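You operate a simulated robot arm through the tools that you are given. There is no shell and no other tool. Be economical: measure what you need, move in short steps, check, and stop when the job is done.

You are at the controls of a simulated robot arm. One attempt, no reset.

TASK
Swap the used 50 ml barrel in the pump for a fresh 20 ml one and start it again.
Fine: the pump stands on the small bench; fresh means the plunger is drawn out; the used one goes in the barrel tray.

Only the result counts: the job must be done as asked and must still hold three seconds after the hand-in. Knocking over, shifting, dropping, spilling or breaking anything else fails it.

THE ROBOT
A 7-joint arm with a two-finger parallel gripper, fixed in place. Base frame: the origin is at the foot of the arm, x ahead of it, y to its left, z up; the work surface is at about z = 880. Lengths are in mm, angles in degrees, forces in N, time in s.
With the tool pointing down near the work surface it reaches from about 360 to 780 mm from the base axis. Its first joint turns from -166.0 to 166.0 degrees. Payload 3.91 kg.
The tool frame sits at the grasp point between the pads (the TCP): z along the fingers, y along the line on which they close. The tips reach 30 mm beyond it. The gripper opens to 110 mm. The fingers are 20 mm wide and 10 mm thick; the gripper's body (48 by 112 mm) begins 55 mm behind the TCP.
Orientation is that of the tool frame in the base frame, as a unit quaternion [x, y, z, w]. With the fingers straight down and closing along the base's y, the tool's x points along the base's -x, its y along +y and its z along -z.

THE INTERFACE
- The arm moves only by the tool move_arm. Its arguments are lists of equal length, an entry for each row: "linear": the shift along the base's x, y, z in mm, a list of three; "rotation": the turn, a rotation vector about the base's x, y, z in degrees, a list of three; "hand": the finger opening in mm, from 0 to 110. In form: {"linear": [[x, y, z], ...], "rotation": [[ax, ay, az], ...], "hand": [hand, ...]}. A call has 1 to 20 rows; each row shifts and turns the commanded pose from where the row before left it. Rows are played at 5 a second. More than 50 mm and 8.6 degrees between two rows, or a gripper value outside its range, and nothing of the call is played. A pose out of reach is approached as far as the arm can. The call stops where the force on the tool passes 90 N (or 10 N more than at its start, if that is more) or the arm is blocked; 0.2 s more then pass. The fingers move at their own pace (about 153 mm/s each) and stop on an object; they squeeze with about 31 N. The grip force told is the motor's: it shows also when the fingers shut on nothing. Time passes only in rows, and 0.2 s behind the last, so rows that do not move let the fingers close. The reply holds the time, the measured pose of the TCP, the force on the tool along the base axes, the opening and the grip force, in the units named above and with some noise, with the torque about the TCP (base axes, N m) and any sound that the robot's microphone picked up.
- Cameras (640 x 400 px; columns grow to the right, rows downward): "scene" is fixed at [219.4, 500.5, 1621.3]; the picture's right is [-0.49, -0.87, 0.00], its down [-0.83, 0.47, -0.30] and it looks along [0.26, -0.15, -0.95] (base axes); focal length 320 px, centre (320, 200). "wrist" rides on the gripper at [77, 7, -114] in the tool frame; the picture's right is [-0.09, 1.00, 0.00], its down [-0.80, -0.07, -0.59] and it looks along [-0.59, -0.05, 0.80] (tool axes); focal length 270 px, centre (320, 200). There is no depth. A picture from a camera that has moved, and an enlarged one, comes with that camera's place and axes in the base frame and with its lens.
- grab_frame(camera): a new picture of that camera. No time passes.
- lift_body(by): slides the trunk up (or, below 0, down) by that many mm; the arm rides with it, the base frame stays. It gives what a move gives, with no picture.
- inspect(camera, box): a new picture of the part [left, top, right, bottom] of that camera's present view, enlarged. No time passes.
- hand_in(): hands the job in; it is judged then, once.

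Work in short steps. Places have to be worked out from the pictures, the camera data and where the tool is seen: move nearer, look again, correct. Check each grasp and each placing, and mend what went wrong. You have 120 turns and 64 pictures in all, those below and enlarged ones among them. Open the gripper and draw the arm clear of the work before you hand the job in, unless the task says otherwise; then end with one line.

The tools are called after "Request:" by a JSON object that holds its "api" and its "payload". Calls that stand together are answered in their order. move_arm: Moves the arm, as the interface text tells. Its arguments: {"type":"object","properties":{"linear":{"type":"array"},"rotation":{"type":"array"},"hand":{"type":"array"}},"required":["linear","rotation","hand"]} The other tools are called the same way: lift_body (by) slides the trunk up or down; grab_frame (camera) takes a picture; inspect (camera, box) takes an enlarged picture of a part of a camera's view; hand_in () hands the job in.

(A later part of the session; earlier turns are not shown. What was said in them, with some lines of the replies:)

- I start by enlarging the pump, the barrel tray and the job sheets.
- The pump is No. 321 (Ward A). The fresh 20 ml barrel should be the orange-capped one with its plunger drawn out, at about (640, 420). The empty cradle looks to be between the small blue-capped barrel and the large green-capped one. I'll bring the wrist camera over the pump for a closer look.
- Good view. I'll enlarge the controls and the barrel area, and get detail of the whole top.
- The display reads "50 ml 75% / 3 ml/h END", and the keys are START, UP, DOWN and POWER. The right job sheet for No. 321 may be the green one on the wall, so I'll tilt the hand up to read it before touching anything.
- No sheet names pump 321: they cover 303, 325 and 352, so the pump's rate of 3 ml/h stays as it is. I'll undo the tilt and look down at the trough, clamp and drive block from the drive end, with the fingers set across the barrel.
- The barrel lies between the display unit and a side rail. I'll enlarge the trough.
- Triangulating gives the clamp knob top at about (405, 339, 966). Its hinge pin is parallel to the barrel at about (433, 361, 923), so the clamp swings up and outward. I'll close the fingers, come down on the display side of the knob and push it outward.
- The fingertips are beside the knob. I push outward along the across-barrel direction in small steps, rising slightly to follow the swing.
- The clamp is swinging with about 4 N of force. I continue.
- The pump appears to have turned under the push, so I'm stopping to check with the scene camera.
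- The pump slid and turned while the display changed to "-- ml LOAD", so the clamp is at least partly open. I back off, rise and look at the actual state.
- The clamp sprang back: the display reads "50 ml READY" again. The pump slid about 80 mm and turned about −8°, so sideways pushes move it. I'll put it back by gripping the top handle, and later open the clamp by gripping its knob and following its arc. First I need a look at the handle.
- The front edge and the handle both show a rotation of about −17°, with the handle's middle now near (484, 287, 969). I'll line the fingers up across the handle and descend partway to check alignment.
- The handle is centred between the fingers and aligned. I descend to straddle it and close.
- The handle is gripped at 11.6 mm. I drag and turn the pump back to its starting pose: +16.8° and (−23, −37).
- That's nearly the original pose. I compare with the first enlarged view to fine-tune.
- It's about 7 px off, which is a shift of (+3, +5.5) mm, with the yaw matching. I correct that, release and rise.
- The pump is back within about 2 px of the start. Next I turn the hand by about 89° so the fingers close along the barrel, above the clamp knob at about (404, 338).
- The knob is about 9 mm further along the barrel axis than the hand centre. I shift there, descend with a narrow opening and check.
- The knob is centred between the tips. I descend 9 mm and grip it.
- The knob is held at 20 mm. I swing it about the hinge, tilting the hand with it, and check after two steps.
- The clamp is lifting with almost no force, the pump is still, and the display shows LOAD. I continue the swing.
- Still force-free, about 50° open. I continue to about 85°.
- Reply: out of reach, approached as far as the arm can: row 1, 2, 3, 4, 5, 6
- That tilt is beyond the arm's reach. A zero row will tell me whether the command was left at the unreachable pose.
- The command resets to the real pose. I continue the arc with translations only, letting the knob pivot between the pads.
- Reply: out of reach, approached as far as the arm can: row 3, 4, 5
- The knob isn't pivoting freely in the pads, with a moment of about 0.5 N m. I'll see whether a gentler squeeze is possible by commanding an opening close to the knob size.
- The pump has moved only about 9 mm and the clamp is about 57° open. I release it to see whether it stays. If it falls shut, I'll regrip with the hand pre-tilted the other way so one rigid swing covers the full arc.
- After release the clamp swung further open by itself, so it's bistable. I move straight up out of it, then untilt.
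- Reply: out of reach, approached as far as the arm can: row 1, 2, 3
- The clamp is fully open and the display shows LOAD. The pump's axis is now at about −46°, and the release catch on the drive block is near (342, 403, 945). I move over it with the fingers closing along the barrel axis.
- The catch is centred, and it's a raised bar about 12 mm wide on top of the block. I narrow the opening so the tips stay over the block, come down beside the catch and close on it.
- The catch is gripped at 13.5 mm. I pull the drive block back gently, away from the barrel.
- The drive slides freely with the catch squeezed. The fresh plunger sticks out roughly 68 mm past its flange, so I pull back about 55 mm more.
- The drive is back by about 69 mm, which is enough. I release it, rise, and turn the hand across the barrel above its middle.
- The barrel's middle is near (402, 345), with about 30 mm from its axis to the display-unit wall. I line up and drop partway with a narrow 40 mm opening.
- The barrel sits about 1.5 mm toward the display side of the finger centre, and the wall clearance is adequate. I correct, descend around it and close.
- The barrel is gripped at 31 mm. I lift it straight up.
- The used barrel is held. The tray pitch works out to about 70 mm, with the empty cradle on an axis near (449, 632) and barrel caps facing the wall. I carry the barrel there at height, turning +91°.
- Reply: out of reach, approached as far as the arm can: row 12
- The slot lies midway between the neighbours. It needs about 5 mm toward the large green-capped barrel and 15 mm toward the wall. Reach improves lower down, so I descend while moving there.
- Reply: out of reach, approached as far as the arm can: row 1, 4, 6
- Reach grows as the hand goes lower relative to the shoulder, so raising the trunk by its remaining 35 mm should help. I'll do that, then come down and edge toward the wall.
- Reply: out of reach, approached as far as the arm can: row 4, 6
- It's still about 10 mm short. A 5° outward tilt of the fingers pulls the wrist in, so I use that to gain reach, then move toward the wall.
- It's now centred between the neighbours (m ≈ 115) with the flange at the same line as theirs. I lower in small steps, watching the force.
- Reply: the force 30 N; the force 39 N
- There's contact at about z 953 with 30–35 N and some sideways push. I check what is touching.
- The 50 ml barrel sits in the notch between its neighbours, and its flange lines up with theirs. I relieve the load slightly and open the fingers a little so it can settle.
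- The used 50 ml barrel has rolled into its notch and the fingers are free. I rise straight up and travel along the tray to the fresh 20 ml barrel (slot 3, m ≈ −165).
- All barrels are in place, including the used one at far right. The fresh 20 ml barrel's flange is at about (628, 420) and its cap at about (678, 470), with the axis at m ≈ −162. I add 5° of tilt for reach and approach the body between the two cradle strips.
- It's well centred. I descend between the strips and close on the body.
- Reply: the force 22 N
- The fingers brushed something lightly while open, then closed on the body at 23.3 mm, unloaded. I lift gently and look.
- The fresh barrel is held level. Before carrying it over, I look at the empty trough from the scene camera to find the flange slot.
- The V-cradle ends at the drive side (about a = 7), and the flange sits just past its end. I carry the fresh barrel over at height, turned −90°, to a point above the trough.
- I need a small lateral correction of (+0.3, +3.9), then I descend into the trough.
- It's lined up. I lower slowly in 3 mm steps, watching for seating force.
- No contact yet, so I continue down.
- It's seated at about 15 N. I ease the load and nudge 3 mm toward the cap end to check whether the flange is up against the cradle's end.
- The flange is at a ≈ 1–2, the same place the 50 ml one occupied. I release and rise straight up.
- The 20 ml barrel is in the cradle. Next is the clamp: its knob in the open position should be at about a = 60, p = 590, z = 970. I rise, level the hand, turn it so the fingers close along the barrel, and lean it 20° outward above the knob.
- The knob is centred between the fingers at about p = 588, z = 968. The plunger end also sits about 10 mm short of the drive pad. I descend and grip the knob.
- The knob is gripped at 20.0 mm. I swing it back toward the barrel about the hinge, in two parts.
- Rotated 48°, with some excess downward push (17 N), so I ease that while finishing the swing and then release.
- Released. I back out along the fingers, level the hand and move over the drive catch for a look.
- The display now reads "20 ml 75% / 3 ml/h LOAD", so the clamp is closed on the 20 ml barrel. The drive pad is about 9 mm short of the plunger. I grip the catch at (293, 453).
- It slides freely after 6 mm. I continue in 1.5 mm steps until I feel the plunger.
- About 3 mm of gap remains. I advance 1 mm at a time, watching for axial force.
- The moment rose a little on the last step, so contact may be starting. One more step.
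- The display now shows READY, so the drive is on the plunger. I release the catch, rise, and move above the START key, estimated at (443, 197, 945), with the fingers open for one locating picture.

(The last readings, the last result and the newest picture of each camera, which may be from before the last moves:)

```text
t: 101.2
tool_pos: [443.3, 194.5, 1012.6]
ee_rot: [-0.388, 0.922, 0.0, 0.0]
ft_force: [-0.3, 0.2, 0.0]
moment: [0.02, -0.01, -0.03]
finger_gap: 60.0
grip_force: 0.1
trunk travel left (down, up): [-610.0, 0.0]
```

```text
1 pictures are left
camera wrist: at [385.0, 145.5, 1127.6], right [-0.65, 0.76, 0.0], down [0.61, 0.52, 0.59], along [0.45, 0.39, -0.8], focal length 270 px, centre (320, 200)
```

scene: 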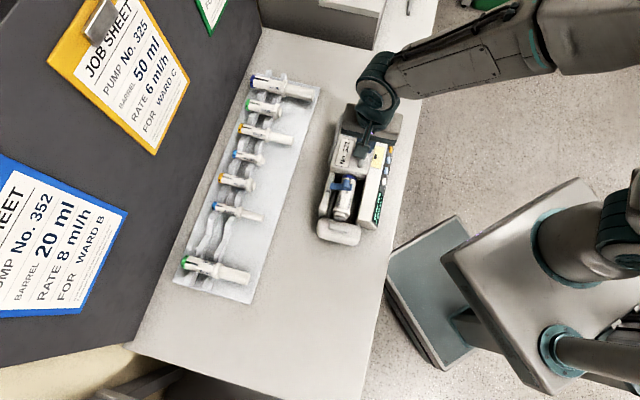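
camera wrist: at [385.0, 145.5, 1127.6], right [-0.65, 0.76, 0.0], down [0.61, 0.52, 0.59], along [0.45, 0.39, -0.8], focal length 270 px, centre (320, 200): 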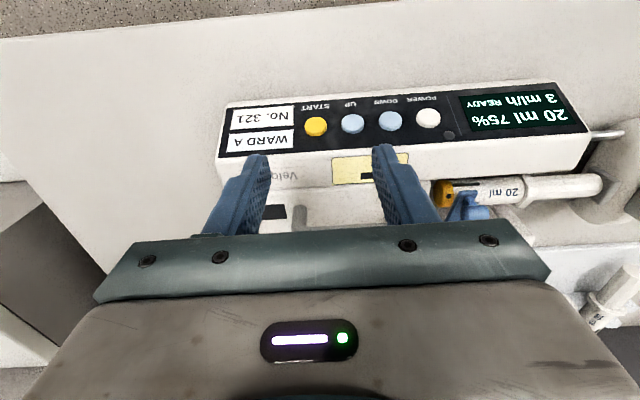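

The display reads "20 ml 75% / 3 ml/h READY", and START lies on the ray through about (443, 193, 938). The key panel slopes toward the robot, so I close the fingers and lean them 40° to press along the panel's normal, stopping about 25 mm short.

Request:
{"api": "move_arm", "payload": {"linear": [[-5.2, -5.5, 0], [-5.2, -5.5, 0], [-5.2, -5.5, 0], [-5.2, -5.5, 0], [-5.1, -5.6, 0], [0, 0, -16], [0, 0, -16.4], [0, 0, 0]], "rotation": [[5.7, -5.6, 0], [5.7, -5.6, 0], [5.7, -5.6, 0], [5.7, -5.6, 0], [5.7, -5.6, 0], [0, 0, 0], [0, 0, 0], [0, 0, 0]], "hand": [0, 0, 0, 0, 0, 0, 0, 0]}}

```text
t: 103.0
tool_pos: [425.3, 170.5, 981.5]
ee_rot: [-0.364, 0.866, 0.132, 0.316]
ft_force: [-0.1, -0.3, -0.4]
moment: [-0.01, -0.03, -0.02]
finger_gap: 0.0
grip_force: 31.2
out of reach, approached as far as the arm can: row 5
trunk travel left (down, up): [-610.0, 0.0]
```

The hand is near its inner reach, and its tip is about 7 mm to the upper side of the line, so I come in more steeply and correct 2.5 mm along the pump.

Request:
{"api": "move_arm", "payload": {"linear": [[-1.85, 1.8, 0], [1, 1, -3.4], [1, 1, -3.4], [1, 1, -3.4], [0, 0, 0]], "rotation": [[0, 0, 0], [0, 0, 0], [0, 0, 0], [0, 0, 0], [0, 0, 0]], "hand": [0, 0, 0, 0, 0]}}

Request:
{"api": "move_arm", "payload": {"linear": [[0.7, 0.7, -2], [0, 0, 0]], "rotation": [[0, 0, 0], [0, 0, 0]], "hand": [0, 0]}}

Request:
{"api": "move_arm", "payload": {"linear": [[0.7, 0.7, -2], [0, 0, 0]], "rotation": [[0, 0, 0], [0, 0, 0]], "hand": [0, 0]}}

```text
t: 104.2
tool_pos: [427.0, 176.5, 971.0]
ee_rot: [-0.364, 0.866, 0.132, 0.316]
ft_force: [0.4, 0.5, 0.5]
moment: [0.02, 0.0, 0.0]
finger_gap: 0.0
grip_force: 30.8
trunk travel left (down, up): [-610.0, 0.0]
```

```text
t: 104.8
tool_pos: [426.7, 175.6, 969.2]
ee_rot: [-0.364, 0.866, 0.133, 0.316]
ft_force: [0.3, 0.9, 0.0]
moment: [-0.01, -0.01, -0.03]
finger_gap: 0.0
grip_force: 31.4
trunk travel left (down, up): [-610.0, 0.0]
```

```text
t: 105.4
tool_pos: [426.6, 176.8, 965.9]
ee_rot: [-0.364, 0.866, 0.132, 0.315]
ft_force: [0.8, 0.2, 0.7]
moment: [-0.01, 0.02, 0.0]
finger_gap: 0.0
grip_force: 31.2
trunk travel left (down, up): [-610.0, 0.0]
```

No contact yet; the tip is at about p = 444, z = 943. I go on in small steps along the press direction.

Request:
{"api": "move_arm", "payload": {"linear": [[0.7, 0.7, -1.2], [0.7, 0.7, -1.2], [0, 0, 0]], "rotation": [[0, 0, 0], [0, 0, 0], [0, 0, 0]], "hand": [0, 0, 0]}}

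Request:
{"api": "move_arm", "payload": {"linear": [[0.7, 0.7, -1.2], [0, 0, 0]], "rotation": [[0, 0, 0], [0, 0, 0]], "hand": [0, 0]}}

Request:
{"api": "move_arm", "payload": {"linear": [[0.7, 0.7, -1.2], [0, 0, 0]], "rotation": [[0, 0, 0], [0, 0, 0]], "hand": [0, 0]}}

```text
t: 106.2
tool_pos: [429.0, 178.8, 963.6]
ee_rot: [-0.364, 0.866, 0.133, 0.315]
ft_force: [1.2, 0.4, 0.0]
moment: [0.03, 0.03, 0.03]
finger_gap: 0.0
grip_force: 31.1
trunk travel left (down, up): [-610.0, 0.0]
```

```text
t: 106.8
tool_pos: [429.3, 180.2, 962.7]
ee_rot: [-0.364, 0.866, 0.132, 0.315]
ft_force: [0.8, -0.2, -0.7]
moment: [-0.02, 0.02, 0.01]
finger_gap: 0.1
grip_force: 31.2
trunk travel left (down, up): [-610.0, 0.0]
```

```text
t: 107.4
tool_pos: [429.7, 179.6, 961.2]
ee_rot: [-0.364, 0.866, 0.133, 0.316]
ft_force: [-0.2, -1.1, -0.7]
moment: [-0.02, -0.01, 0.0]
finger_gap: 0.0
grip_force: 31.0
trunk travel left (down, up): [-610.0, 0.0]
```

Still free at tip z ≈ 938, so the key is a bit lower. I continue, slightly steeper along the sight line.

Request:
{"api": "move_arm", "payload": {"linear": [[0.4, 0.4, -1.4], [0, 0, 0]], "rotation": [[0, 0, 0], [0, 0, 0]], "hand": [0, 0]}}

Request:
{"api": "move_arm", "payload": {"linear": [[0.4, 0.4, -1.4], [0, 0, 0]], "rotation": [[0, 0, 0], [0, 0, 0]], "hand": [0, 0]}}

Request:
{"api": "move_arm", "payload": {"linear": [[0.4, 0.4, -1.4], [0, 0, 0]], "rotation": [[0, 0, 0], [0, 0, 0]], "hand": [0, 0]}}

```text
t: 108.0
tool_pos: [430.6, 179.9, 960.1]
ee_rot: [-0.364, 0.866, 0.132, 0.315]
ft_force: [-0.1, -0.6, 0.1]
moment: [0.0, 0.0, 0.04]
finger_gap: 0.0
grip_force: 31.3
trunk travel left (down, up): [-610.0, 0.0]
```

```text
t: 108.6
tool_pos: [430.7, 180.3, 959.4]
ee_rot: [-0.364, 0.866, 0.133, 0.315]
ft_force: [-1.3, -0.6, 1.6]
moment: [0.0, 0.0, -0.02]
finger_gap: 0.0
grip_force: 31.2
trunk travel left (down, up): [-610.0, 0.0]
```

```text
t: 109.2
tool_pos: [430.8, 181.2, 958.7]
ee_rot: [-0.364, 0.866, 0.133, 0.316]
ft_force: [-4.1, -4.8, 8.3]
moment: [0.08, -0.11, -0.04]
finger_gap: 0.3
grip_force: 31.3
trunk travel left (down, up): [-610.0, 0.0]
```

There's contact: about 10 N along the panel's normal. I press a touch more to actuate the key.

Request:
{"api": "move_arm", "payload": {"linear": [[0.4, 0.4, -1.2], [0, 0, 0]], "rotation": [[0, 0, 0], [0, 0, 0]], "hand": [0, 0]}}

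```text
t: 109.8
tool_pos: [429.3, 181.2, 955.9]
ee_rot: [-0.365, 0.866, 0.132, 0.315]
ft_force: [-2.7, -5.1, 8.5]
moment: [0.04, -0.13, -0.01]
finger_gap: 0.3
grip_force: 31.2
trunk travel left (down, up): [-610.0, 0.0]
heard: click
```

Heard the key's click. I back straight off, rise, level the hand and draw the arm clear to the side.

Request:
{"api": "move_arm", "payload": {"linear": [[-0.5, -0.5, 3], [-1, -1, 10], [0, -5, 25], [0, -10, 30], [0, -25, 20], [0, -35, 10], [0, -40, 10], [0, -40, 0], [0, -40, 0], [0, -30, 0], [0, 0, 0]], "rotation": [[0, 0, 0], [0, 0, 0], [0, 0, 0], [-5.7, 5.6, 0], [-5.7, 5.6, 0], [-5.7, 5.6, 0], [-5.7, 5.6, 0], [-5.7, 5.6, 0], [0, 0, 0], [0, 0, 0], [0, 0, 0]], "hand": [0, 0, 0, 0, 20, 40, 60, 60, 60, 60, 60]}}

Request:
{"api": "inspect", "payload": {"camera": "scene", "box": [300, 150, 396, 246]}}

```text
t: 112.2
tool_pos: [432.6, -45.8, 1065.8]
ee_rot: [-0.388, 0.922, 0.0, 0.0]
ft_force: [0.2, 0.4, 0.5]
moment: [-0.03, -0.01, 0.01]
finger_gap: 60.0
grip_force: 0.1
trunk travel left (down, up): [-610.0, 0.0]
```

```text
4.17 times, centred on (348, 198) of scene
camera zoom: at [219.4, 500.5, 1621.3], right [-0.49, -0.87, 0.0], down [-0.83, 0.47, -0.3], along [0.26, -0.15, -0.95], focal length 1332 px, centre (203, 208)
```

zoom: 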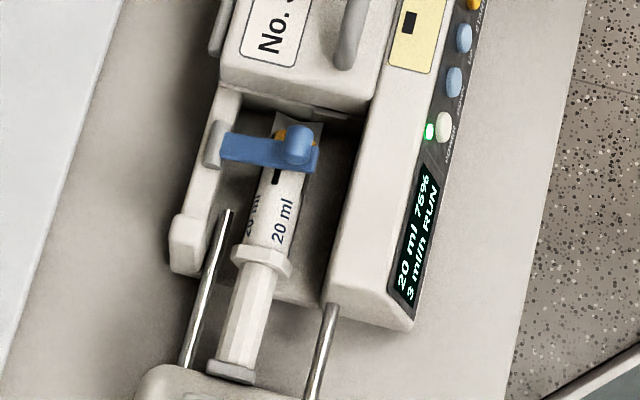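

The display reads "20 ml 75% / 3 ml/h RUN" with a green lamp. The clamp is closed, the drive is on the plunger, the used barrel is in the tray and the arm is clear. I hand in.

Request:
{"api": "hand_in", "payload": {}}

```text
The job is handed in.
```

The fresh 20 ml barrel is in pump No. 321, which is running again at 3 ml/h; the used 50 ml barrel is in the tray's empty cradle, and the pump, which slid about 80 mm when I first pushed the clamp, now stands roughly 10 mm from where it started.
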